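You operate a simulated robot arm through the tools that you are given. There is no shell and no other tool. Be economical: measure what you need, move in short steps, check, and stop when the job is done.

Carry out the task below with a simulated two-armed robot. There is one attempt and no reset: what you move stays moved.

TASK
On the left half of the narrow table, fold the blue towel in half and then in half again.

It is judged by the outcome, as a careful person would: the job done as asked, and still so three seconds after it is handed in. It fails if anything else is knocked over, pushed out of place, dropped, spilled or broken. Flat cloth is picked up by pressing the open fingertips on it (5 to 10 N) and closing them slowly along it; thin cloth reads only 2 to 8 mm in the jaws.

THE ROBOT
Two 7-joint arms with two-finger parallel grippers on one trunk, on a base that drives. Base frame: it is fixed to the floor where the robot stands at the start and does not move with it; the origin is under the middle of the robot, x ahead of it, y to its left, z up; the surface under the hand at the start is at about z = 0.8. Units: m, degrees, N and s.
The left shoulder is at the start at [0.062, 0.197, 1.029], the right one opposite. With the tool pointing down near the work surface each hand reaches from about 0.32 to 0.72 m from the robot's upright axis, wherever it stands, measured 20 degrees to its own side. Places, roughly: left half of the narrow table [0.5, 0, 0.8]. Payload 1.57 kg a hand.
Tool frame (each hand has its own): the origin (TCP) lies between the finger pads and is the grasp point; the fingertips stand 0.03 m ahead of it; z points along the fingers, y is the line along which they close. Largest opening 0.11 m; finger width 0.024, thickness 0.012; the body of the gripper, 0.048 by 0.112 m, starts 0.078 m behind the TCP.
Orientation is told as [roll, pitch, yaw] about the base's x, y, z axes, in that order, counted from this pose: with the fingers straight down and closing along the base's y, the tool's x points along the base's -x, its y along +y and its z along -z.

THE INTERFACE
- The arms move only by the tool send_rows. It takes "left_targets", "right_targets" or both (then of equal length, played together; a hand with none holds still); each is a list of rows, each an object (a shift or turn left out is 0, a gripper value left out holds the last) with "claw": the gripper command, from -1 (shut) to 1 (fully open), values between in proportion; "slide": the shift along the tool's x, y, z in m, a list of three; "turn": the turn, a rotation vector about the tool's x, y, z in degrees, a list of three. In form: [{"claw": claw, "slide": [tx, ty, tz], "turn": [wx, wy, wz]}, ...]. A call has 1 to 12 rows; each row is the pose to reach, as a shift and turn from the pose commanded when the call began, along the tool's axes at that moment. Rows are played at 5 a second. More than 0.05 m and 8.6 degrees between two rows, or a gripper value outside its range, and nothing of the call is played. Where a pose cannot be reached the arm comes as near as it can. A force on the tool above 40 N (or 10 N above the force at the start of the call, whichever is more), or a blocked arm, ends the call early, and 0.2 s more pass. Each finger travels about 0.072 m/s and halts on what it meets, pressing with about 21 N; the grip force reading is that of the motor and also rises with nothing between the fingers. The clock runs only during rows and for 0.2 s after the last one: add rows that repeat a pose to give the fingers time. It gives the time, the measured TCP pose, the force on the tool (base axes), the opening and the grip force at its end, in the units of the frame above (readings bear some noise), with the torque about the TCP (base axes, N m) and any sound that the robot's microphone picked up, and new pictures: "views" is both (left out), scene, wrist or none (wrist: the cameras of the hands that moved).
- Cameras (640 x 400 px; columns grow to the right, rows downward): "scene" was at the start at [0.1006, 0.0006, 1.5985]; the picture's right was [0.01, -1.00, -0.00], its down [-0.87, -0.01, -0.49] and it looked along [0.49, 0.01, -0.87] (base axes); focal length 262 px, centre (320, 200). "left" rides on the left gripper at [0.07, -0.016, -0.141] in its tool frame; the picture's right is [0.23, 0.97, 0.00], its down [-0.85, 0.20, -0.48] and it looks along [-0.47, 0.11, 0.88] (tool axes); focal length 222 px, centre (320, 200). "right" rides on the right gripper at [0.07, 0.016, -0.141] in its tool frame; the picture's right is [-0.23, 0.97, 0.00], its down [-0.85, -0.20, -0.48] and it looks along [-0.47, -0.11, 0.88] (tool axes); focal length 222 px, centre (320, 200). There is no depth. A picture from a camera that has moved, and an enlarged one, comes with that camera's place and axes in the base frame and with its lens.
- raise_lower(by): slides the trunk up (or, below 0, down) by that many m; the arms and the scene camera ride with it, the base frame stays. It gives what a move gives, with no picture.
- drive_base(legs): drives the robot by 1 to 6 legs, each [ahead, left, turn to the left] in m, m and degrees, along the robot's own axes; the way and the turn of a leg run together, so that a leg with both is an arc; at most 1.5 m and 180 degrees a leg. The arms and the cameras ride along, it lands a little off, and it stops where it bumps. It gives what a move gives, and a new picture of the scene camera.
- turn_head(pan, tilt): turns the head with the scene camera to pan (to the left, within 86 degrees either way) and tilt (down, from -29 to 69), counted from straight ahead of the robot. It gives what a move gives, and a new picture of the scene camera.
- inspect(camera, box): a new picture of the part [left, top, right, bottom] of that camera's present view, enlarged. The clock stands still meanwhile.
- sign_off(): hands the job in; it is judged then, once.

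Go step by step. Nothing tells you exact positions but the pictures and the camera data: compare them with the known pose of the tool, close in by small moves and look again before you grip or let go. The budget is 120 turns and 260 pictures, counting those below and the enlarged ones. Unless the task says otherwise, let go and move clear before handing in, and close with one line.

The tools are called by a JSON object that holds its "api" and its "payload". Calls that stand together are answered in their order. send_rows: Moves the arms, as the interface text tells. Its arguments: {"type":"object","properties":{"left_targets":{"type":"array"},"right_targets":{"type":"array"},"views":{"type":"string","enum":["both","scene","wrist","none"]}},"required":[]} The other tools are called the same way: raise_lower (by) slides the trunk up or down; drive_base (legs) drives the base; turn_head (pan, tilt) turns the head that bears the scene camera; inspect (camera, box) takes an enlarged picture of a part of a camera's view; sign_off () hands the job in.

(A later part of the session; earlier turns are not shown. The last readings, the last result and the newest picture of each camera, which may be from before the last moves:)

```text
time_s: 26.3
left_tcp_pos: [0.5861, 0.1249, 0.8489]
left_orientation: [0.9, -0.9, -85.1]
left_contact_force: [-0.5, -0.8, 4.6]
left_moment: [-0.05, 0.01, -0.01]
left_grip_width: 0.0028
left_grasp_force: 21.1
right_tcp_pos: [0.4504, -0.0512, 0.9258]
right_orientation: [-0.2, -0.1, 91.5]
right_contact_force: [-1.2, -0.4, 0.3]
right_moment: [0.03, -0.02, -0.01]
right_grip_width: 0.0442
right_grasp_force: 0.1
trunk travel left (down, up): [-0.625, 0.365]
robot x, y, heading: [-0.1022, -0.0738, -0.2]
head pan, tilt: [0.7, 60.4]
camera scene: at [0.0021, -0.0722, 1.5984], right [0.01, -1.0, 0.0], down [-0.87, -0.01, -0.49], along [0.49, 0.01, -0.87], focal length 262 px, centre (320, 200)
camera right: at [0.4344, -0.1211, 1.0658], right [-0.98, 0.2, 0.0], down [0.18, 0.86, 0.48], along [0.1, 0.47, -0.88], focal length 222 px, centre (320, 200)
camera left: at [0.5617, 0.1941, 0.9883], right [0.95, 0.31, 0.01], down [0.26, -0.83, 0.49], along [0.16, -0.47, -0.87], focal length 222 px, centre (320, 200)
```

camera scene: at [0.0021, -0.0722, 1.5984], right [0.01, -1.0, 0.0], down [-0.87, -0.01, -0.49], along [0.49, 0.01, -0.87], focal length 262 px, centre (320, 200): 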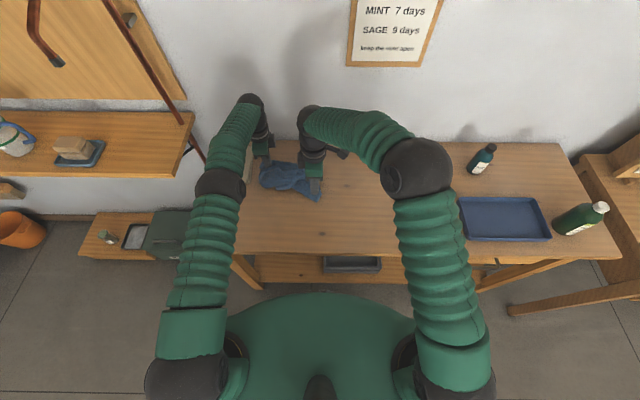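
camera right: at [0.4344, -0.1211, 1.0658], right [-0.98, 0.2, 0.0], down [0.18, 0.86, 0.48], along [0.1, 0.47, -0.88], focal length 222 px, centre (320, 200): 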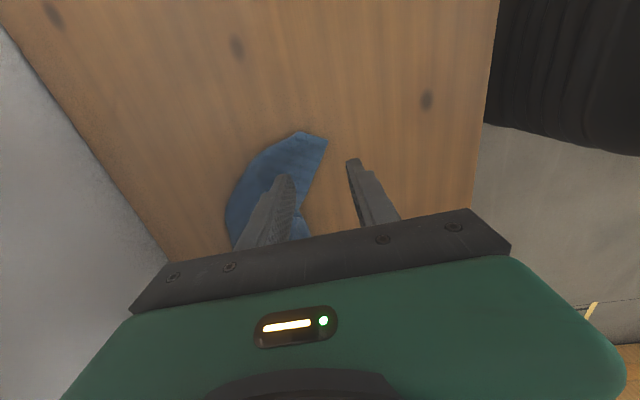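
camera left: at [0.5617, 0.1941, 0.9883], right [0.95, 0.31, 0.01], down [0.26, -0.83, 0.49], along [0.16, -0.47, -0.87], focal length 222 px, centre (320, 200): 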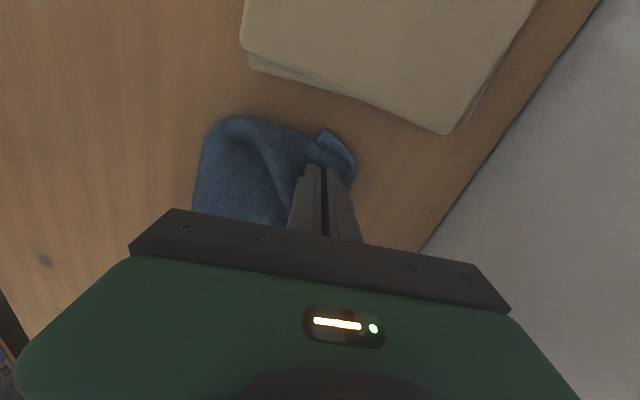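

The corner is right beneath the right hand. I'll descend, press and pinch it.

{"api": "send_rows", "payload": {"right_targets": [{"claw": -0.3, "slide": [-0.004, -0.005, 0.04]}, {"slide": [-0.004, -0.005, 0.08]}, {"slide": [-0.004, -0.005, 0.092]}, {"slide": [-0.004, -0.005, 0.0955]}, {"claw": -0.45, "slide": [-0.004, -0.005, 0.0955]}, {"claw": -0.6, "slide": [-0.004, -0.005, 0.0955]}, {"claw": -0.75, "slide": [-0.004, -0.005, 0.0955]}, {"claw": -0.9, "slide": [-0.004, -0.005, 0.0955]}, {"claw": -1, "slide": [-0.004, -0.005, 0.0955]}, {"claw": -1, "slide": [-0.004, -0.005, 0.0955]}], "views": "wrist"}}

```text
time_s: 28.5
left_tcp_pos: [0.5841, 0.1249, 0.8512]
left_orientation: [1.1, -0.9, -85.2]
left_contact_force: [0.0, -0.2, 2.2]
left_moment: [-0.02, 0.0, -0.02]
left_grip_width: 0.0031
left_grasp_force: 20.4
right_tcp_pos: [0.4537, -0.0456, 0.8334]
right_orientation: [-0.5, -0.2, 91.4]
right_contact_force: [10.9, 0.6, 34.6]
right_moment: [-0.17, -0.78, 0.09]
right_grip_width: 0.0042
right_grasp_force: 20.6
trunk travel left (down, up): [-0.625, 0.365]
robot x, y, heading: [-0.0995, -0.0773, 0.1]
head pan, tilt: [0.7, 60.4]
camera right: at [0.4386, -0.1161, 0.973], right [-0.98, 0.2, -0.01], down [0.17, 0.86, 0.48], along [0.1, 0.47, -0.88], focal length 222 px, centre (320, 200)
```

right: 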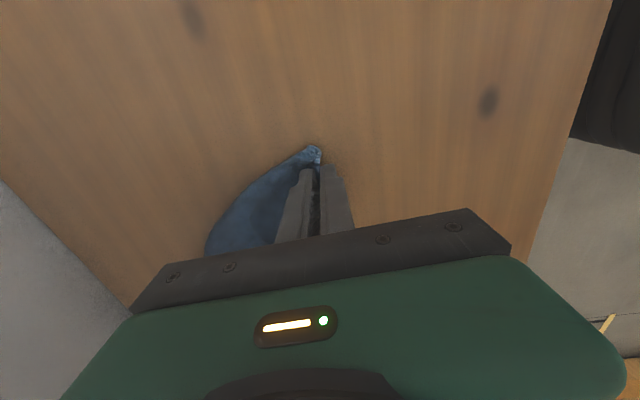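

Both opposite corners are held. I'll lift them together and draw them apart to unfurl the towel.

{"api": "send_rows", "payload": {"left_targets": [{"slide": [0, 0, -0.04]}, {"slide": [0, 0, -0.08]}, {"slide": [0.01, -0.01, -0.12]}, {"slide": [0.02, -0.02, -0.16]}, {"slide": [0.03, -0.03, -0.2]}, {"slide": [0.033, -0.032, -0.24]}, {"slide": [0.033, -0.032, -0.25]}, {"slide": [0.033, -0.032, -0.25]}, {"slide": [0.033, -0.032, -0.25]}], "right_targets": [{"slide": [0, 0, -0.045]}, {"slide": [0.02, 0, -0.085]}, {"slide": [0.04, 0, -0.125]}, {"slide": [0.06, 0, -0.165]}, {"slide": [0.08, 0.002, -0.205]}, {"slide": [0.1, 0.003, -0.245]}, {"slide": [0.12, 0.004, -0.265]}, {"slide": [0.14, 0.004, -0.267]}, {"slide": [0.15, 0.004, -0.267]}]}}

```text
time_s: 30.5
left_tcp_pos: [0.5477, 0.1597, 1.0986]
left_orientation: [1.0, -0.9, -85.1]
left_contact_force: [0.0, -0.8, -0.7]
left_moment: [0.01, -0.05, 0.0]
left_grip_width: 0.0032
left_grasp_force: 21.1
right_tcp_pos: [0.4523, -0.1978, 1.0998]
right_orientation: [-0.1, -0.1, 91.5]
right_contact_force: [-0.5, -0.7, 0.2]
right_moment: [0.05, -0.03, 0.02]
right_grip_width: 0.0039
right_grasp_force: 21.2
trunk travel left (down, up): [-0.625, 0.365]
robot x, y, heading: [-0.1011, -0.0722, -0.1]
head pan, tilt: [0.7, 60.4]
camera scene: at [0.0019, -0.0728, 1.5984], right [0.01, -1.0, 0.0], down [-0.87, -0.01, -0.49], along [0.49, 0.01, -0.87], focal length 262 px, centre (320, 200)
camera right: at [0.4382, -0.2676, 1.2386], right [-0.98, 0.2, 0.0], down [0.18, 0.86, 0.48], along [0.1, 0.47, -0.88], focal length 222 px, centre (320, 200)
camera left: at [0.5218, 0.2286, 1.2385], right [0.95, 0.31, 0.01], down [0.26, -0.83, 0.49], along [0.16, -0.47, -0.87], focal length 222 px, centre (320, 200)
```

scene: 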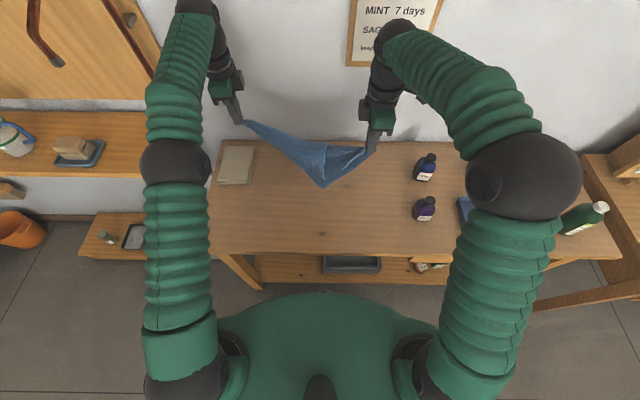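
right: 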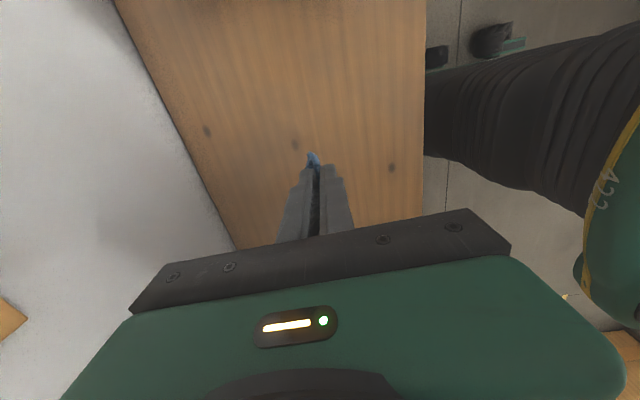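
left: 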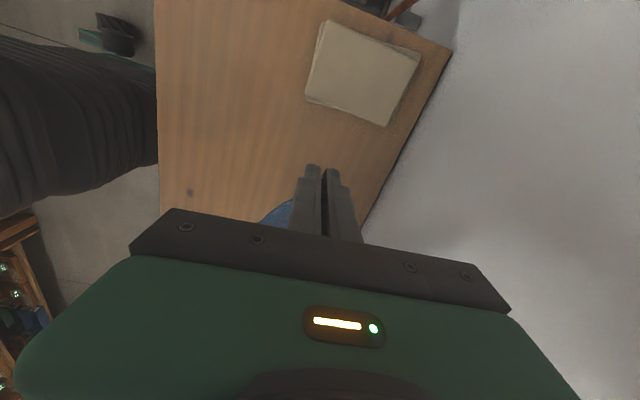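

{"api": "inspect", "payload": {"camera": "scene", "box": [220, 90, 410, 210]}}

```text
3.33 times, centred on (315, 150) of scene
camera zoom: at [0.0019, -0.0728, 1.5984], right [0.01, -1.0, 0.0], down [-0.87, -0.01, -0.49], along [0.49, 0.01, -0.87], focal length 873 px, centre (337, 367)
```

zoom: 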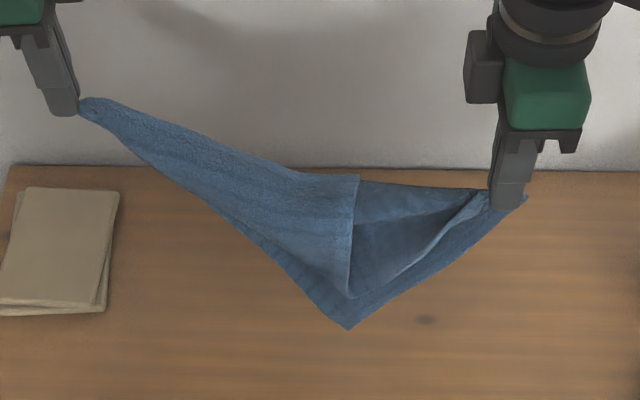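

The diagonal is stretched and the other two corners hang below as overlapped flaps. I'll move the hands to x≈0.38, align them along y, and then lower while moving forward to lay a clean triangle.

{"api": "send_rows", "payload": {"left_targets": [{"slide": [0.003, -0.025, 0]}, {"slide": [0.006, -0.05, 0]}, {"slide": [0.009, -0.075, 0]}, {"slide": [0.012, -0.1, 0]}, {"slide": [0.015, -0.125, 0]}, {"slide": [0.018, -0.15, 0]}, {"slide": [0.02, -0.167, 0]}, {"slide": [0.02, -0.167, 0]}, {"slide": [0.02, -0.167, 0]}], "right_targets": [{"slide": [0.005, 0.01, 0]}, {"slide": [0.01, 0.02, 0]}, {"slide": [0.015, 0.03, 0]}, {"slide": [0.02, 0.042, 0]}, {"slide": [0.025, 0.054, 0]}, {"slide": [0.027, 0.066, 0]}, {"slide": [0.028, 0.073, 0]}, {"slide": [0.028, 0.073, 0]}, {"slide": [0.028, 0.073, 0]}], "views": "scene"}}

```text
time_s: 32.5
left_tcp_pos: [0.3761, 0.164, 1.095]
left_orientation: [0.9, -0.9, -85.1]
left_contact_force: [0.3, -0.5, -0.4]
left_moment: [0.01, -0.04, -0.03]
left_grip_width: 0.0031
left_grasp_force: 20.8
right_tcp_pos: [0.379, -0.2291, 1.0987]
right_orientation: [-0.1, -0.2, 91.5]
right_contact_force: [0.0, 0.5, -0.2]
right_moment: [0.01, 0.0, 0.02]
right_grip_width: 0.0043
right_grasp_force: 20.8
trunk travel left (down, up): [-0.625, 0.365]
robot x, y, heading: [-0.0987, -0.0739, 0.3]
head pan, tilt: [0.7, 60.4]
camera scene: at [0.0003, -0.0725, 1.5985], right [0.01, -1.0, 0.0], down [-0.87, -0.01, -0.49], along [0.49, 0.01, -0.87], focal length 262 px, centre (320, 200)
```

scene: 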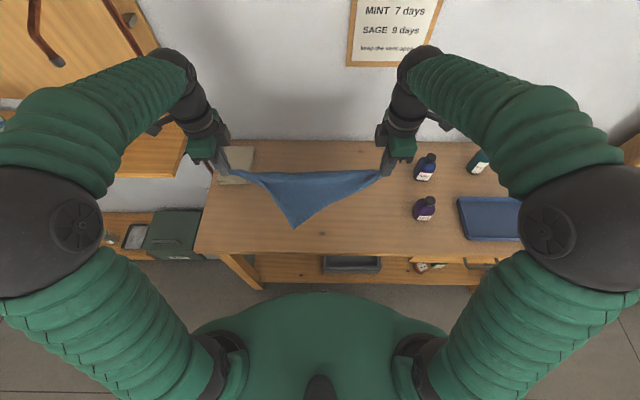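

The triangle hangs neatly. I'll lower it while moving slowly forward.

{"api": "send_rows", "payload": {"left_targets": [{"slide": [0, 0, 0.02]}, {"slide": [0, 0, 0.04]}, {"slide": [0, 0.005, 0.06]}, {"slide": [0, 0.015, 0.08]}, {"slide": [0, 0.03, 0.1]}, {"slide": [0, 0.045, 0.125]}, {"slide": [0, 0.065, 0.15]}, {"slide": [0, 0.085, 0.175]}, {"slide": [0, 0.1, 0.2]}, {"slide": [0, 0.115, 0.225]}, {"slide": [0, 0.125, 0.245]}, {"slide": [0, 0.13, 0.25]}], "right_targets": [{"slide": [0, 0, 0.02]}, {"slide": [0, 0, 0.04]}, {"slide": [0, -0.005, 0.06]}, {"slide": [0, -0.015, 0.08]}, {"slide": [0, -0.03, 0.1]}, {"slide": [0, -0.045, 0.125]}, {"slide": [0, -0.065, 0.15]}, {"slide": [0, -0.085, 0.175]}, {"slide": [0, -0.1, 0.2]}, {"slide": [0, -0.115, 0.225]}, {"slide": [0, -0.125, 0.245]}, {"slide": [0, -0.13, 0.25]}], "views": "scene"}}

{"api": "inspect", "payload": {"camera": "scene", "box": [200, 130, 400, 260]}}

```text
time_s: 35.1
left_tcp_pos: [0.5112, 0.1722, 0.8488]
left_orientation: [0.9, -0.9, -85.2]
left_contact_force: [-0.2, -0.3, 0.6]
left_moment: [0.01, -0.03, -0.01]
left_grip_width: 0.0028
left_grasp_force: 21.0
right_tcp_pos: [0.5107, -0.2243, 0.8481]
right_orientation: [0.0, -0.1, 91.5]
right_contact_force: [-0.3, 0.2, 0.1]
right_moment: [-0.02, 0.0, 0.0]
right_grip_width: 0.004
right_grasp_force: 20.9
trunk travel left (down, up): [-0.625, 0.365]
robot x, y, heading: [-0.1019, -0.0739, -0.1]
head pan, tilt: [0.7, 60.4]
camera scene: at [0.0023, -0.0723, 1.5984], right [0.01, -1.0, 0.0], down [-0.87, -0.01, -0.49], along [0.49, 0.01, -0.87], focal length 262 px, centre (320, 200)
```

scene: 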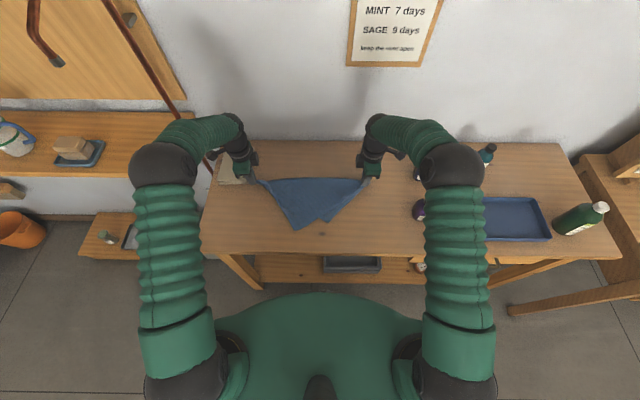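

```text
3.08 times, centred on (300, 195) of scene
camera zoom: at [0.0023, -0.0723, 1.5984], right [0.01, -1.0, 0.0], down [-0.87, -0.01, -0.49], along [0.49, 0.01, -0.87], focal length 806 px, centre (382, 215)
```

zoom: 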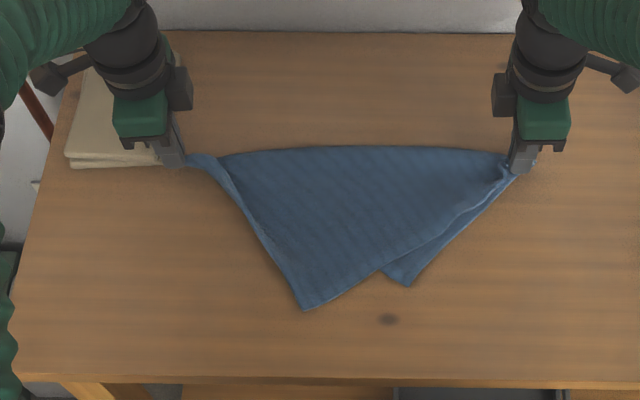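

A clean triangle: the top flap's tip is at about (0.337, 0.018) and the lower tip at (0.364, −0.092). I'll release both corners gently and take the left hand to above the top tip.

{"api": "send_rows", "payload": {"left_targets": [{"claw": -0.6, "slide": [0, 0, 0.005]}, {"claw": -0.4, "slide": [0, 0, 0.005]}, {"slide": [0, 0, -0.02]}, {"slide": [0, 0, -0.06]}, {"slide": [-0.035, -0.035, -0.08]}, {"slide": [-0.065, -0.07, -0.08]}, {"slide": [-0.095, -0.105, -0.08]}, {"slide": [-0.12, -0.14, -0.07]}, {"slide": [-0.137, -0.174, -0.06]}, {"slide": [-0.137, -0.174, -0.03]}, {"slide": [-0.137, -0.174, -0.03]}], "right_targets": [{"claw": -0.6, "slide": [0, 0, 0.005]}, {"claw": -0.4, "slide": [0, 0, 0.005]}, {"slide": [0, 0, -0.02]}, {"slide": [0, 0, -0.06]}, {"slide": [0, 0, -0.1]}, {"slide": [0, 0, -0.12]}, {"slide": [0, 0, -0.12]}, {"slide": [0, 0, -0.12]}, {"slide": [0, 0, -0.12]}, {"slide": [0, 0, -0.12]}, {"slide": [0, 0, -0.12]}]}}

```text
refused: row 5 steps farther than a row can; nothing moved
```

{"api": "send_rows", "payload": {"left_targets": [{"claw": -0.6, "slide": [0, 0, 0.005]}, {"claw": -0.4, "slide": [0, 0, 0.005]}, {"slide": [0, 0, -0.02]}, {"slide": [0, 0, -0.06]}, {"slide": [-0.03, -0.03, -0.075]}, {"slide": [-0.06, -0.065, -0.08]}, {"slide": [-0.09, -0.1, -0.08]}, {"slide": [-0.115, -0.137, -0.07]}, {"slide": [-0.137, -0.174, -0.06]}, {"slide": [-0.137, -0.174, -0.03]}, {"slide": [-0.137, -0.174, -0.03]}], "right_targets": [{"claw": -0.6, "slide": [0, 0, 0.005]}, {"claw": -0.4, "slide": [0, 0, 0.005]}, {"slide": [0, 0, -0.02]}, {"slide": [0, 0, -0.06]}, {"slide": [0, 0, -0.1]}, {"slide": [0, 0, -0.12]}, {"slide": [0, 0, -0.12]}, {"slide": [0, 0, -0.12]}, {"slide": [0, 0, -0.12]}, {"slide": [0, 0, -0.12]}, {"slide": [0, 0, -0.12]}]}}

```text
time_s: 37.5
left_tcp_pos: [0.3485, 0.0194, 0.8772]
left_orientation: [1.1, -0.9, -85.1]
left_contact_force: [-1.2, -0.3, -0.4]
left_moment: [0.03, -0.03, 0.01]
left_grip_width: 0.0329
left_grasp_force: 0.0
right_tcp_pos: [0.5093, -0.2222, 0.9685]
right_orientation: [-0.2, -0.1, 91.5]
right_contact_force: [0.3, -0.6, -0.3]
right_moment: [0.01, -0.04, 0.0]
right_grip_width: 0.0329
right_grasp_force: 0.0
trunk travel left (down, up): [-0.625, 0.365]
robot x, y, heading: [-0.0988, -0.0754, 0.0]
head pan, tilt: [0.7, 60.4]
camera scene: at [0.001, -0.0724, 1.5985], right [0.01, -1.0, 0.0], down [-0.87, -0.01, -0.49], along [0.49, 0.01, -0.87], focal length 262 px, centre (320, 200)
camera right: at [0.4949, -0.2929, 1.1071], right [-0.98, 0.2, 0.0], down [0.18, 0.86, 0.48], along [0.1, 0.47, -0.88], focal length 222 px, centre (320, 200)
camera left: at [0.324, 0.0889, 1.0164], right [0.95, 0.31, 0.01], down [0.26, -0.83, 0.49], along [0.17, -0.47, -0.87], focal length 222 px, centre (320, 200)
```

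scene: 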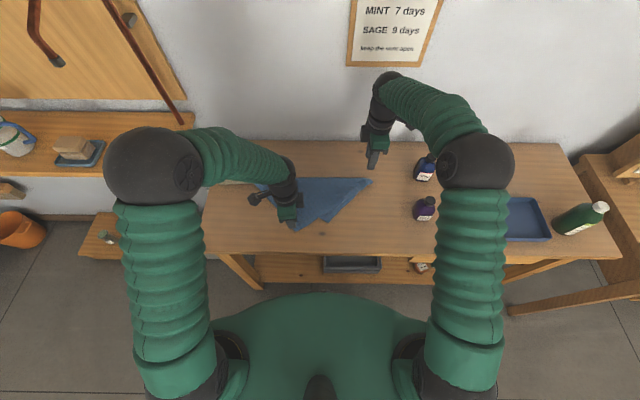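
right: 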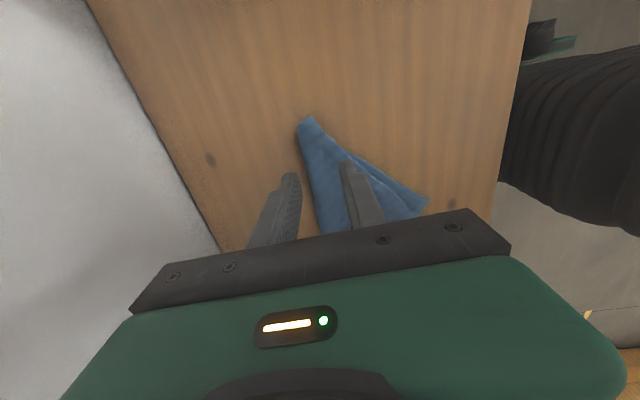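
left: 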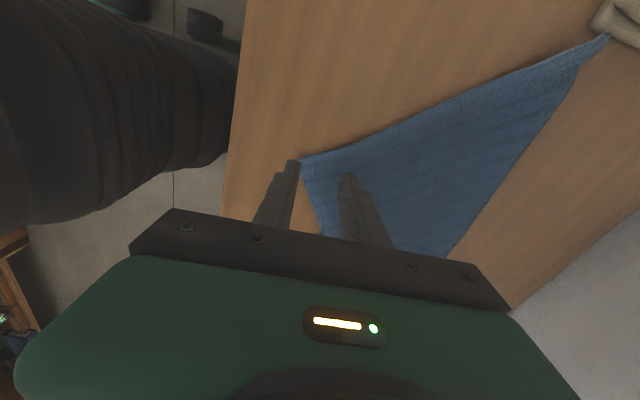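

The jaws straddle the tip at (0.333, 0.010). I'll descend, press and pinch.

{"api": "send_rows", "payload": {"left_targets": [{"slide": [-0.002, -0.004, 0.03]}, {"slide": [-0.002, -0.004, 0.043]}, {"slide": [-0.002, -0.004, 0.0465]}, {"claw": -0.5, "slide": [-0.002, -0.004, 0.0465]}, {"claw": -0.6, "slide": [-0.002, -0.004, 0.0465]}, {"claw": -0.7, "slide": [-0.002, -0.004, 0.0465]}, {"claw": -0.8, "slide": [-0.002, -0.004, 0.0465]}, {"claw": -0.9, "slide": [-0.002, -0.004, 0.0465]}, {"claw": -1, "slide": [-0.002, -0.004, 0.0465]}, {"claw": -1, "slide": [-0.002, -0.004, 0.0465]}], "views": "wrist"}}

```text
time_s: 39.6
left_tcp_pos: [0.3484, 0.0168, 0.8323]
left_orientation: [1.5, -1.0, -85.0]
left_contact_force: [-1.0, 0.3, 18.3]
left_moment: [0.07, -0.08, 0.01]
left_grip_width: 0.0043
left_grasp_force: 20.8
right_tcp_pos: [0.5095, -0.2223, 0.9671]
right_orientation: [-0.2, 0.0, 91.5]
right_contact_force: [-0.1, 0.2, -0.1]
right_moment: [0.01, 0.0, -0.01]
right_grip_width: 0.0331
right_grasp_force: 0.0
trunk travel left (down, up): [-0.625, 0.365]
robot x, y, heading: [-0.099, -0.073, 0.1]
head pan, tilt: [0.7, 60.4]
stopped in row 10 (left hand): the force on the tool passed its limit at 40 N (the readings are from after the stop); the commanded pose is now the measured one
camera left: at [0.3218, 0.0862, 0.9716], right [0.95, 0.31, 0.02], down [0.26, -0.83, 0.5], along [0.17, -0.47, -0.87], focal length 222 px, centre (320, 200)
```

left: 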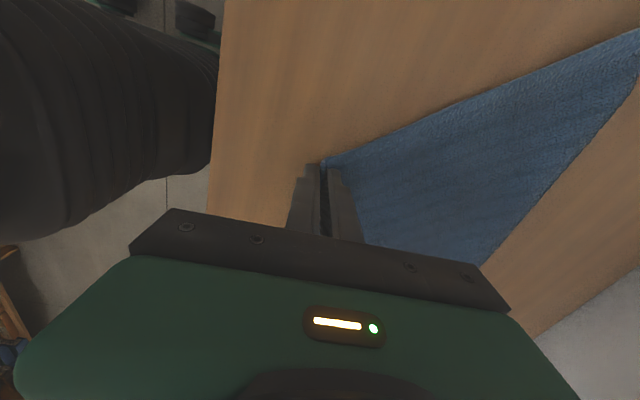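

Pinched. I'll lift the tip, drive forward for reach, and then carry it over the diagonal.

{"api": "send_rows", "payload": {"left_targets": [{"slide": [0, 0.005, -0.04]}, {"slide": [-0.001, 0.015, -0.075]}, {"slide": [-0.003, 0.035, -0.1]}, {"slide": [-0.004, 0.05, -0.12]}, {"slide": [-0.004, 0.06, -0.13]}, {"slide": [-0.004, 0.06, -0.13]}], "views": "none"}}

{"api": "drive_base", "payload": {"legs": [[0.1, 0, 0]]}}

```text
time_s: 41.0
left_tcp_pos: [0.4045, 0.0202, 0.9632]
left_orientation: [1.2, -0.8, -85.1]
left_contact_force: [0.1, -0.3, 0.0]
left_moment: [0.03, 0.03, 0.01]
left_grip_width: 0.0045
left_grasp_force: 20.5
right_tcp_pos: [0.511, -0.2219, 0.9671]
right_orientation: [-0.1, -0.1, 91.5]
right_contact_force: [-0.4, 0.3, 0.3]
right_moment: [-0.03, 0.03, -0.02]
right_grip_width: 0.0329
right_grasp_force: 0.0
trunk travel left (down, up): [-0.625, 0.365]
robot x, y, heading: [-0.0991, -0.0734, 0.0]
head pan, tilt: [0.7, 60.4]
```

```text
time_s: 42.1
left_tcp_pos: [0.5044, 0.0213, 0.9632]
left_orientation: [1.3, -0.9, -85.0]
left_contact_force: [-0.2, 0.2, -0.5]
left_moment: [-0.01, 0.01, 0.0]
left_grip_width: 0.0046
left_grasp_force: 21.1
right_tcp_pos: [0.6112, -0.2212, 0.9671]
right_orientation: [-0.1, -0.1, 91.5]
right_contact_force: [0.3, 0.4, -0.9]
right_moment: [0.05, -0.02, 0.01]
right_grip_width: 0.0329
right_grasp_force: 0.0
trunk travel left (down, up): [-0.625, 0.365]
robot x, y, heading: [-0.0011, -0.073, 0.4]
head pan, tilt: [0.7, 60.4]
camera scene: at [0.1008, -0.0728, 1.5985], right [0.01, -1.0, 0.0], down [-0.87, -0.01, -0.49], along [0.49, 0.01, -0.87], focal length 262 px, centre (320, 200)
```

scene: 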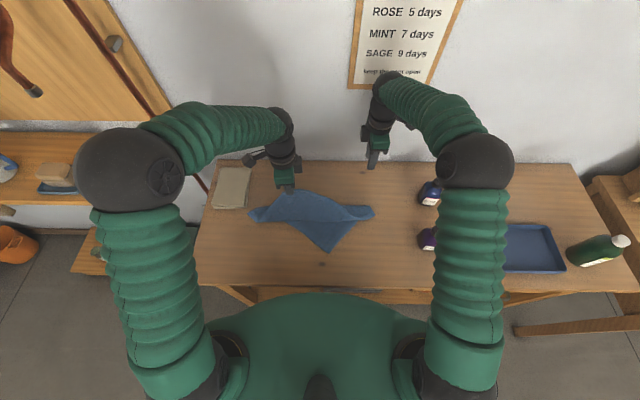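

The fold is opening up nicely. I'll carry the tip to the far side and lower it.

{"api": "send_rows", "payload": {"left_targets": [{"slide": [-0.003, 0.03, 0]}, {"slide": [-0.006, 0.06, 0.01]}, {"slide": [-0.009, 0.09, 0.03]}, {"slide": [-0.011, 0.115, 0.055]}, {"slide": [-0.012, 0.135, 0.085]}, {"slide": [-0.013, 0.145, 0.112]}, {"slide": [-0.013, 0.147, 0.116]}]}}

{"api": "inspect", "payload": {"camera": "scene", "box": [200, 150, 400, 280]}}

```text
time_s: 43.7
left_tcp_pos: [0.6544, 0.0218, 0.8517]
left_orientation: [1.4, -0.9, -85.2]
left_contact_force: [-1.0, -0.1, -0.1]
left_moment: [0.0, -0.03, 0.01]
left_grip_width: 0.0044
left_grasp_force: 20.7
right_tcp_pos: [0.6109, -0.2225, 0.9679]
right_orientation: [-0.2, -0.2, 91.6]
right_contact_force: [-0.5, 0.4, 0.3]
right_moment: [0.01, -0.02, -0.02]
right_grip_width: 0.0328
right_grasp_force: 0.1
trunk travel left (down, up): [-0.625, 0.365]
robot x, y, heading: [0.0053, -0.0745, 0.1]
head pan, tilt: [0.7, 60.4]
camera scene: at [0.1027, -0.073, 1.5984], right [0.01, -1.0, 0.0], down [-0.87, -0.01, -0.49], along [0.49, 0.01, -0.87], focal length 262 px, centre (320, 200)
camera left: at [0.629, 0.0903, 0.9905], right [0.95, 0.31, 0.02], down [0.26, -0.83, 0.5], along [0.17, -0.47, -0.87], focal length 222 px, centre (320, 200)
```

scene: 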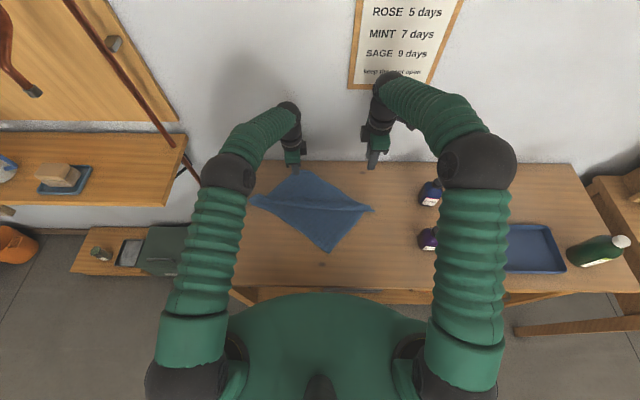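
left: 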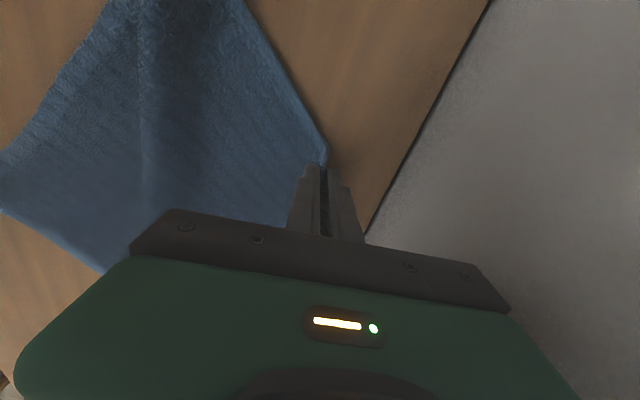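

```text
3.08 times, centred on (300, 215) of scene
camera zoom: at [0.1027, -0.073, 1.5984], right [0.01, -1.0, 0.0], down [-0.87, -0.01, -0.49], along [0.49, 0.01, -0.87], focal length 806 px, centre (382, 154)
```

zoom: 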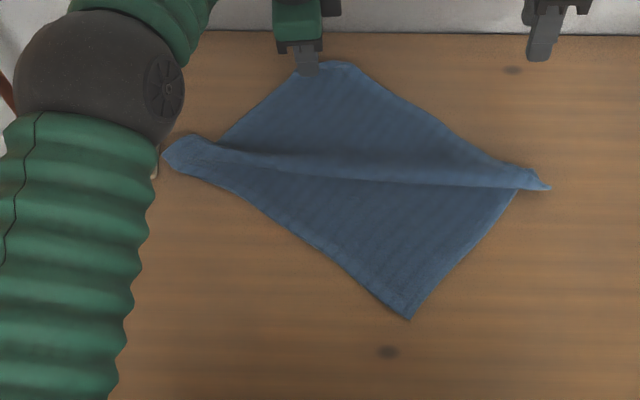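

The towel is spread open again as a rotated rectangle, with a ridge along the diagonal. While the left hand holds the far corner, I'll send the right to the near corner at about (0.363, −0.093) to pull the ridge out.

{"api": "send_rows", "payload": {"right_targets": [{"slide": [-0.02, 0.035, 0]}, {"slide": [-0.04, 0.07, 0]}, {"slide": [-0.06, 0.105, 0]}, {"slide": [-0.08, 0.14, 0.01]}, {"slide": [-0.1, 0.175, 0.025]}, {"slide": [-0.12, 0.205, 0.045]}, {"slide": [-0.138, 0.23, 0.07]}, {"slide": [-0.138, 0.23, 0.095]}, {"slide": [-0.138, 0.23, 0.095]}], "views": "wrist"}}

```text
time_s: 45.7
left_tcp_pos: [0.6544, 0.0212, 0.852]
left_orientation: [1.4, -0.9, -85.0]
left_contact_force: [-1.1, 0.2, -0.5]
left_moment: [0.01, -0.02, 0.04]
left_grip_width: 0.0047
left_grasp_force: 20.7
right_tcp_pos: [0.3738, -0.089, 0.8718]
right_orientation: [-0.1, -0.1, 91.6]
right_contact_force: [1.0, 0.2, -0.1]
right_moment: [-0.01, 0.0, -0.01]
right_grip_width: 0.033
right_grasp_force: 0.2
trunk travel left (down, up): [-0.625, 0.365]
robot x, y, heading: [0.0001, -0.0752, 0.2]
head pan, tilt: [0.7, 60.4]
camera right: at [0.3594, -0.1592, 1.012], right [-0.98, 0.2, 0.0], down [0.17, 0.86, 0.48], along [0.1, 0.47, -0.88], focal length 222 px, centre (320, 200)
```

right: 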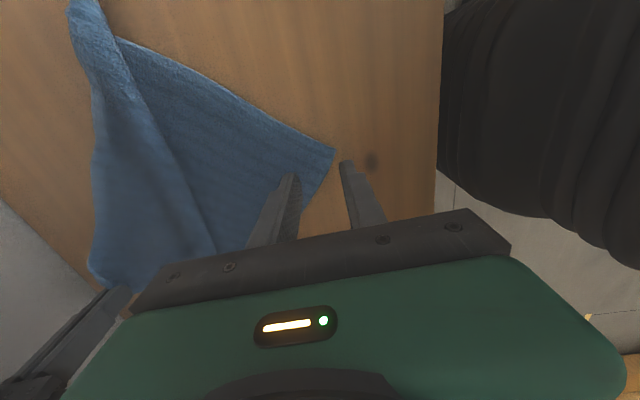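

{"api": "send_rows", "payload": {"right_targets": [{"slide": [-0.006, 0, 0.03]}, {"slide": [-0.006, 0, 0.0395]}, {"slide": [-0.006, 0, 0.041]}, {"claw": -0.5, "slide": [-0.006, 0, 0.041]}, {"claw": -0.6, "slide": [-0.006, 0, 0.041]}, {"claw": -0.7, "slide": [-0.006, 0, 0.041]}, {"claw": -0.8, "slide": [-0.006, 0, 0.041]}, {"claw": -0.9, "slide": [-0.006, 0, 0.04]}, {"claw": -1, "slide": [-0.006, 0, 0.039]}, {"claw": -1, "slide": [-0.006, 0, 0.039]}], "views": "wrist"}}

```text
time_s: 47.9
left_tcp_pos: [0.6551, 0.0231, 0.8502]
left_orientation: [1.3, -1.0, -85.1]
left_contact_force: [0.1, -0.8, -0.2]
left_moment: [-0.01, -0.02, 0.02]
left_grip_width: 0.0044
left_grasp_force: 20.8
right_tcp_pos: [0.3759, -0.0834, 0.8324]
right_orientation: [-0.1, -0.2, 91.5]
right_contact_force: [1.7, 1.2, 5.2]
right_moment: [-0.01, -0.07, 0.0]
right_grip_width: 0.0043
right_grasp_force: 20.9
trunk travel left (down, up): [-0.625, 0.365]
robot x, y, heading: [0.0021, -0.0733, 0.2]
head pan, tilt: [0.7, 60.4]
camera right: at [0.3608, -0.1535, 0.9733], right [-0.98, 0.2, 0.0], down [0.18, 0.86, 0.48], along [0.1, 0.47, -0.88], focal length 222 px, centre (320, 200)
```

right: 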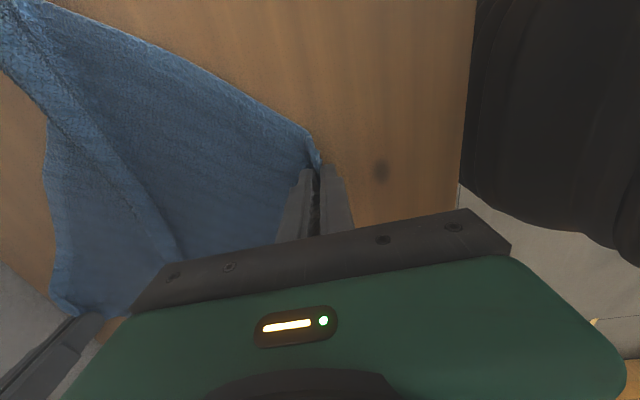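

Both diagonal corners are held. I'll raise them slightly and swing them towards (0.60, 0.125) and (0.36, −0.185). That pulls the towel taut and turns it square to the table.

{"api": "send_rows", "payload": {"left_targets": [{"slide": [0, 0, -0.015]}, {"slide": [0.018, -0.008, -0.025]}, {"slide": [0.036, -0.017, -0.025]}, {"slide": [0.054, -0.026, -0.025]}, {"slide": [0.072, -0.034, -0.025]}, {"slide": [0.09, -0.042, -0.025]}, {"slide": [0.107, -0.051, -0.02]}, {"slide": [0.107, -0.051, 0]}, {"slide": [0.107, -0.051, 0]}], "right_targets": [{"slide": [0, 0, -0.02]}, {"slide": [0.017, 0.003, -0.035]}, {"slide": [0.034, 0.006, -0.035]}, {"slide": [0.051, 0.009, -0.035]}, {"slide": [0.068, 0.012, -0.035]}, {"slide": [0.085, 0.015, -0.035]}, {"slide": [0.102, 0.018, -0.03]}, {"slide": [0.102, 0.018, -0.01]}, {"slide": [0.102, 0.018, -0.01]}], "views": "scene"}}

{"api": "inspect", "payload": {"camera": "scene", "box": [200, 150, 400, 280]}}

```text
time_s: 49.9
left_tcp_pos: [0.5937, 0.122, 0.849]
left_orientation: [1.4, -1.0, -85.0]
left_contact_force: [-1.1, -0.6, -0.5]
left_moment: [-0.02, -0.02, 0.04]
left_grip_width: 0.0045
left_grasp_force: 20.7
right_tcp_pos: [0.3619, -0.1859, 0.8436]
right_orientation: [-0.2, -0.1, 91.6]
right_contact_force: [0.4, 1.0, 0.5]
right_moment: [0.04, -0.04, 0.0]
right_grip_width: 0.0045
right_grasp_force: 20.9
trunk travel left (down, up): [-0.625, 0.365]
robot x, y, heading: [0.0011, -0.0759, 0.0]
head pan, tilt: [0.7, 60.4]
camera scene: at [0.1015, -0.0719, 1.5985], right [0.01, -1.0, 0.0], down [-0.87, -0.01, -0.49], along [0.49, 0.01, -0.87], focal length 262 px, centre (320, 200)
```

scene: 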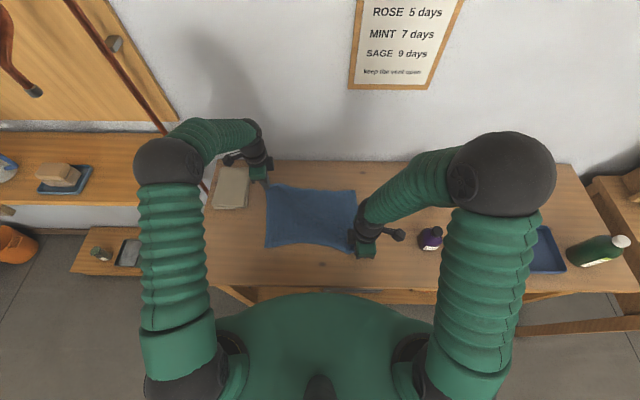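

```text
3.08 times, centred on (300, 215) of scene
camera zoom: at [0.1015, -0.0719, 1.5985], right [0.01, -1.0, 0.0], down [-0.87, -0.01, -0.49], along [0.49, 0.01, -0.87], focal length 806 px, centre (382, 154)
```

zoom: 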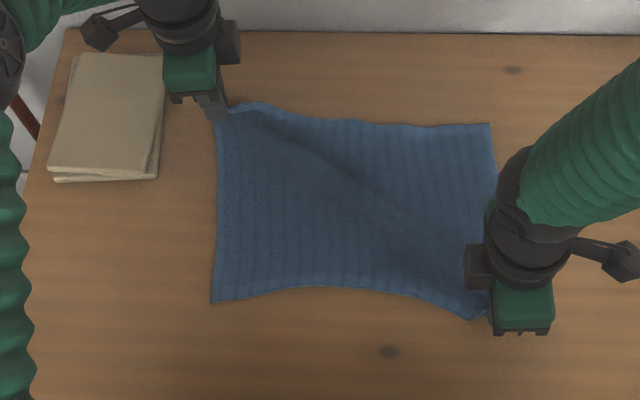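

The towel is now flat and square to the table, with its long side along y. The left hand keeps its far-left corner. I'll release the right hand and take it to the far-right corner at (0.592, −0.188).

{"api": "send_rows", "payload": {"right_targets": [{"slide": [0, 0, 0.01]}, {"claw": -0.6, "slide": [0, 0, 0.01]}, {"claw": -0.4, "slide": [0, 0, 0.008]}, {"slide": [0, 0, -0.03]}, {"slide": [0, -0.03, -0.06]}, {"slide": [-0.001, -0.07, -0.07]}, {"slide": [-0.002, -0.11, -0.07]}, {"slide": [-0.004, -0.15, -0.07]}, {"slide": [-0.006, -0.19, -0.065]}, {"slide": [-0.006, -0.217, -0.05]}, {"slide": [-0.006, -0.217, -0.03]}, {"slide": [-0.006, -0.217, -0.03]}]}}

```text
time_s: 52.5
left_tcp_pos: [0.5948, 0.122, 0.8486]
left_orientation: [1.3, -1.0, -84.9]
left_contact_force: [0.5, -0.2, -0.7]
left_moment: [-0.02, -0.02, 0.0]
left_grip_width: 0.0045
left_grasp_force: 20.8
right_tcp_pos: [0.5779, -0.1745, 0.8728]
right_orientation: [-0.2, -0.1, 91.6]
right_contact_force: [-0.5, 0.2, -0.1]
right_moment: [0.0, -0.01, 0.02]
right_grip_width: 0.0328
right_grasp_force: 0.1
trunk travel left (down, up): [-0.625, 0.365]
robot x, y, heading: [0.0029, -0.0732, 0.2]
head pan, tilt: [0.7, 60.4]
camera scene: at [0.1029, -0.072, 1.5984], right [0.01, -1.0, 0.0], down [-0.87, -0.01, -0.49], along [0.49, 0.01, -0.87], focal length 262 px, centre (320, 200)
camera right: at [0.5629, -0.2438, 1.0129], right [-0.98, 0.2, 0.0], down [0.17, 0.86, 0.48], along [0.1, 0.47, -0.88], focal length 222 px, centre (320, 200)
```

scene: 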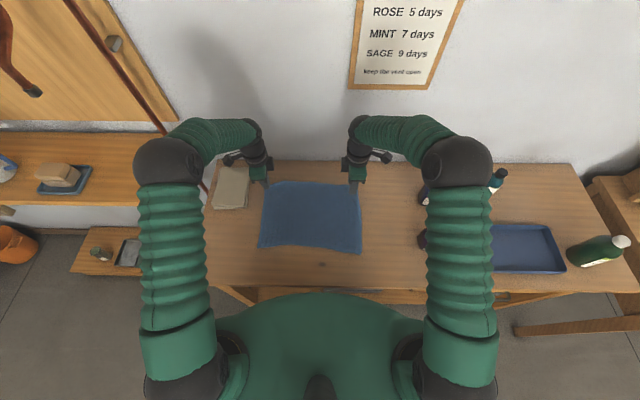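
right: 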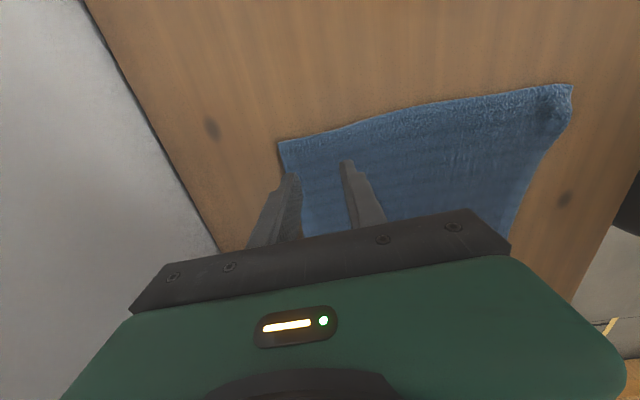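

The corner is at about (0.613, −0.20). I'll adjust, press and pinch.

{"api": "send_rows", "payload": {"right_targets": [{"slide": [0.011, -0.022, 0]}, {"slide": [0.011, -0.022, 0.03]}, {"slide": [0.011, -0.022, 0.0395]}, {"slide": [0.011, -0.022, 0.0415]}, {"claw": -0.5, "slide": [0.011, -0.022, 0.0415]}, {"claw": -0.6, "slide": [0.011, -0.022, 0.0415]}, {"claw": -0.7, "slide": [0.011, -0.022, 0.0415]}, {"claw": -0.8, "slide": [0.011, -0.022, 0.0415]}, {"claw": -0.9, "slide": [0.011, -0.022, 0.041]}, {"claw": -1, "slide": [0.011, -0.022, 0.04]}, {"claw": -1, "slide": [0.011, -0.022, 0.04]}], "views": "wrist"}}

{"api": "inspect", "payload": {"camera": "scene", "box": [220, 150, 400, 270]}}

```text
time_s: 54.9
left_tcp_pos: [0.5941, 0.1236, 0.8495]
left_orientation: [1.2, -1.0, -85.0]
left_contact_force: [-0.1, 0.1, 0.1]
left_moment: [0.02, -0.02, 0.02]
left_grip_width: 0.0045
left_grasp_force: 20.8
right_tcp_pos: [0.6, -0.1835, 0.8343]
right_orientation: [-0.1, -0.2, 91.6]
right_contact_force: [-0.8, 0.4, 2.0]
right_moment: [0.0, 0.03, -0.02]
right_grip_width: 0.0074
right_grasp_force: 21.0
trunk travel left (down, up): [-0.625, 0.365]
robot x, y, heading: [0.0023, -0.0719, 0.1]
head pan, tilt: [0.7, 60.4]
camera right: at [0.5853, -0.2538, 0.9735], right [-0.98, 0.2, 0.0], down [0.17, 0.86, 0.48], along [0.1, 0.47, -0.88], focal length 222 px, centre (320, 200)
```

right: 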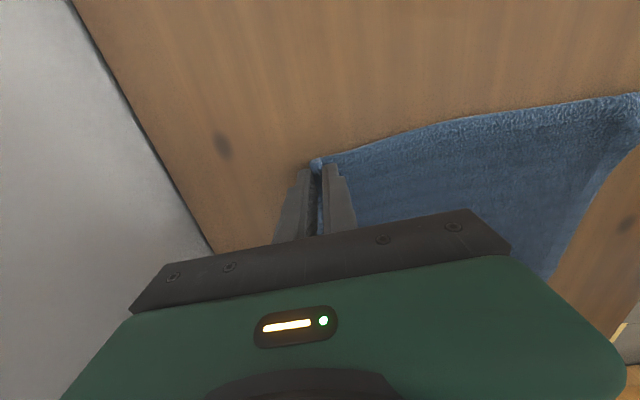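

```text
3.33 times, centred on (310, 210) of scene
camera zoom: at [0.1022, -0.0719, 1.5984], right [0.01, -1.0, 0.0], down [-0.87, -0.01, -0.49], along [0.49, 0.01, -0.87], focal length 873 px, centre (353, 167)
```

zoom: 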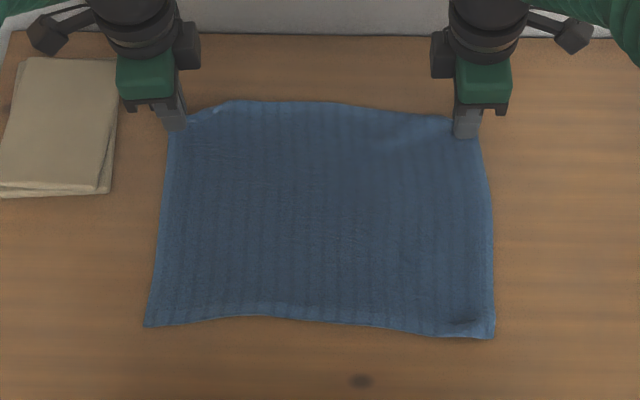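

Both far corners are held; the near corners are at (0.378, 0.132) and (0.368, −0.199). I'll fold the far edge over to the near edge in an arc, keeping the hands upright.

{"api": "send_rows", "payload": {"left_targets": [{"slide": [0, -0.004, -0.03]}, {"slide": [0.001, -0.014, -0.055]}, {"slide": [0.003, -0.03, -0.075]}, {"slide": [0.005, -0.055, -0.088]}, {"slide": [0.007, -0.082, -0.095]}, {"slide": [0.01, -0.112, -0.095]}, {"slide": [0.012, -0.143, -0.08]}, {"slide": [0.015, -0.168, -0.062]}, {"slide": [0.016, -0.188, -0.04]}, {"slide": [0.018, -0.203, -0.018]}, {"slide": [0.018, -0.205, -0.005]}, {"slide": [0.018, -0.205, -0.005]}], "right_targets": [{"slide": [0, 0.004, -0.035]}, {"slide": [0, 0.015, -0.063]}, {"slide": [-0.001, 0.033, -0.085]}, {"slide": [-0.001, 0.06, -0.1]}, {"slide": [-0.002, 0.088, -0.108]}, {"slide": [-0.003, 0.12, -0.108]}, {"slide": [-0.004, 0.153, -0.094]}, {"slide": [-0.004, 0.18, -0.076]}, {"slide": [-0.005, 0.203, -0.054]}, {"slide": [-0.006, 0.218, -0.032]}, {"slide": [-0.006, 0.22, -0.02]}, {"slide": [-0.006, 0.22, -0.02]}]}}

{"api": "inspect", "payload": {"camera": "scene", "box": [220, 150, 400, 270]}}

```text
time_s: 57.5
left_tcp_pos: [0.3877, 0.122, 0.8467]
left_orientation: [1.4, -1.0, -85.0]
left_contact_force: [-0.9, 0.4, -0.2]
left_moment: [0.0, 0.01, 0.02]
left_grip_width: 0.0044
left_grasp_force: 21.3
right_tcp_pos: [0.379, -0.1835, 0.8527]
right_orientation: [-0.2, -0.1, 91.6]
right_contact_force: [0.7, 0.3, 0.6]
right_moment: [0.01, 0.0, 0.0]
right_grip_width: 0.0073
right_grasp_force: 20.3
trunk travel left (down, up): [-0.625, 0.365]
robot x, y, heading: [-0.001, -0.0705, 0.2]
head pan, tilt: [0.7, 60.4]
camera scene: at [0.1007, -0.072, 1.5985], right [0.01, -1.0, 0.0], down [-0.87, -0.01, -0.49], along [0.49, 0.01, -0.87], focal length 262 px, centre (320, 200)
camera right: at [0.3651, -0.2545, 0.993], right [-0.98, 0.2, 0.0], down [0.17, 0.86, 0.48], along [0.1, 0.47, -0.88], focal length 222 px, centre (320, 200)
camera left: at [0.3618, 0.1915, 0.9865], right [0.95, 0.31, 0.02], down [0.26, -0.83, 0.5], along [0.17, -0.47, -0.87], focal length 222 px, centre (320, 200)
```

scene: 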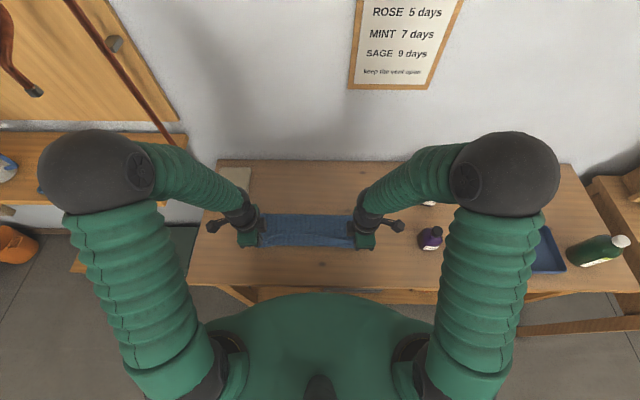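
right: 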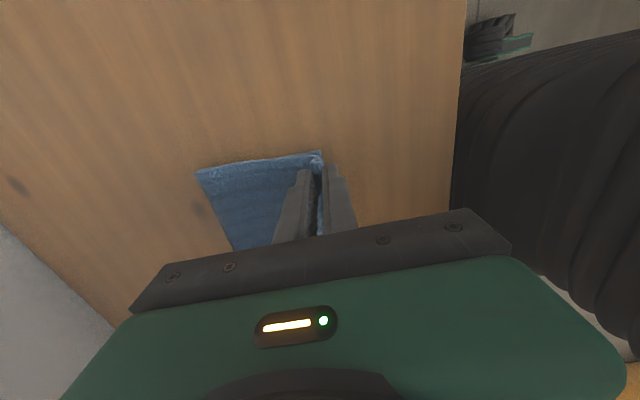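
left: 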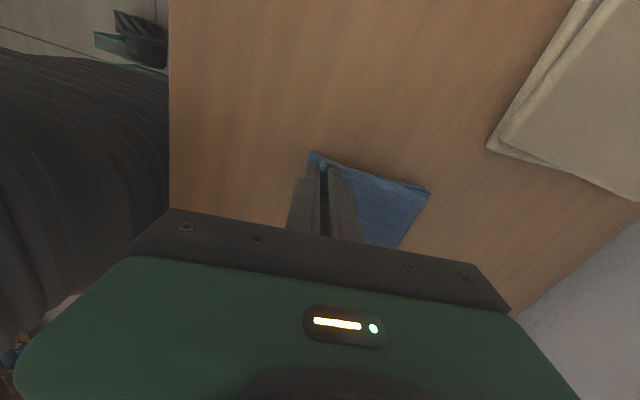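

```text
3.33 times, centred on (310, 210) of scene
camera zoom: at [0.1007, -0.072, 1.5985], right [0.01, -1.0, 0.0], down [-0.87, -0.01, -0.49], along [0.49, 0.01, -0.87], focal length 873 px, centre (353, 167)
```

zoom: 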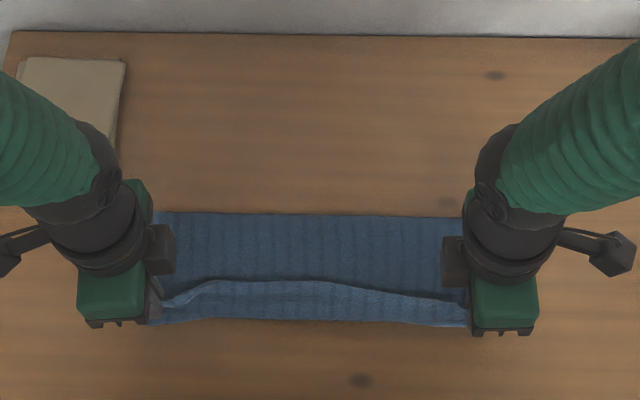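

Folded nearly edge to edge, though the middle of the top edge sags back. I'll tighten by pulling the hands slightly apart and a bit nearer, and lower to release.

{"api": "send_rows", "payload": {"left_targets": [{"slide": [0.008, -0.008, 0]}, {"slide": [0.012, -0.014, 0.003]}, {"slide": [0.012, -0.014, 0.01]}, {"slide": [0.012, -0.014, 0.01]}], "right_targets": [{"slide": [0.008, 0.008, 0]}, {"slide": [0.012, 0.014, 0.006]}, {"slide": [0.012, 0.014, 0.015]}, {"slide": [0.012, 0.014, 0.015]}], "views": "none"}}

{"api": "inspect", "payload": {"camera": "scene", "box": [220, 150, 400, 270]}}

```text
time_s: 58.5
left_tcp_pos: [0.3722, 0.1318, 0.8354]
left_orientation: [1.5, -1.0, -85.0]
left_contact_force: [0.9, -11.1, 4.2]
left_moment: [-0.33, -0.05, -0.04]
left_grip_width: 0.0045
left_grasp_force: 20.7
right_tcp_pos: [0.3661, -0.1963, 0.839]
right_orientation: [-0.2, -0.1, 91.5]
right_contact_force: [1.3, 10.4, -0.5]
right_moment: [0.24, -0.08, -0.01]
right_grip_width: 0.0075
right_grasp_force: 20.9
trunk travel left (down, up): [-0.625, 0.365]
robot x, y, heading: [0.004, -0.0771, 0.1]
head pan, tilt: [0.7, 60.4]
```

```text
3.33 times, centred on (310, 210) of scene
camera zoom: at [0.1, -0.0724, 1.5986], right [0.01, -1.0, 0.0], down [-0.87, -0.01, -0.49], along [0.49, 0.01, -0.87], focal length 873 px, centre (353, 167)
```

zoom: 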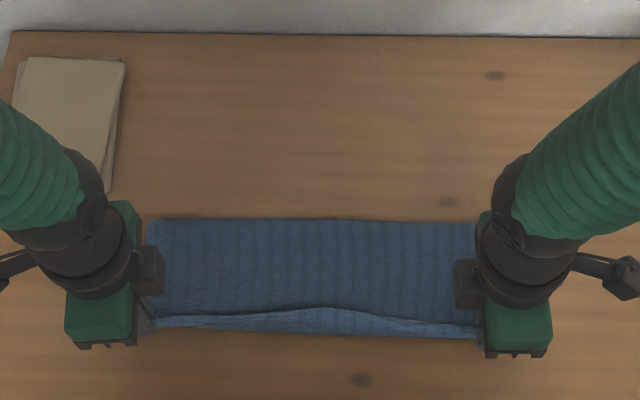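

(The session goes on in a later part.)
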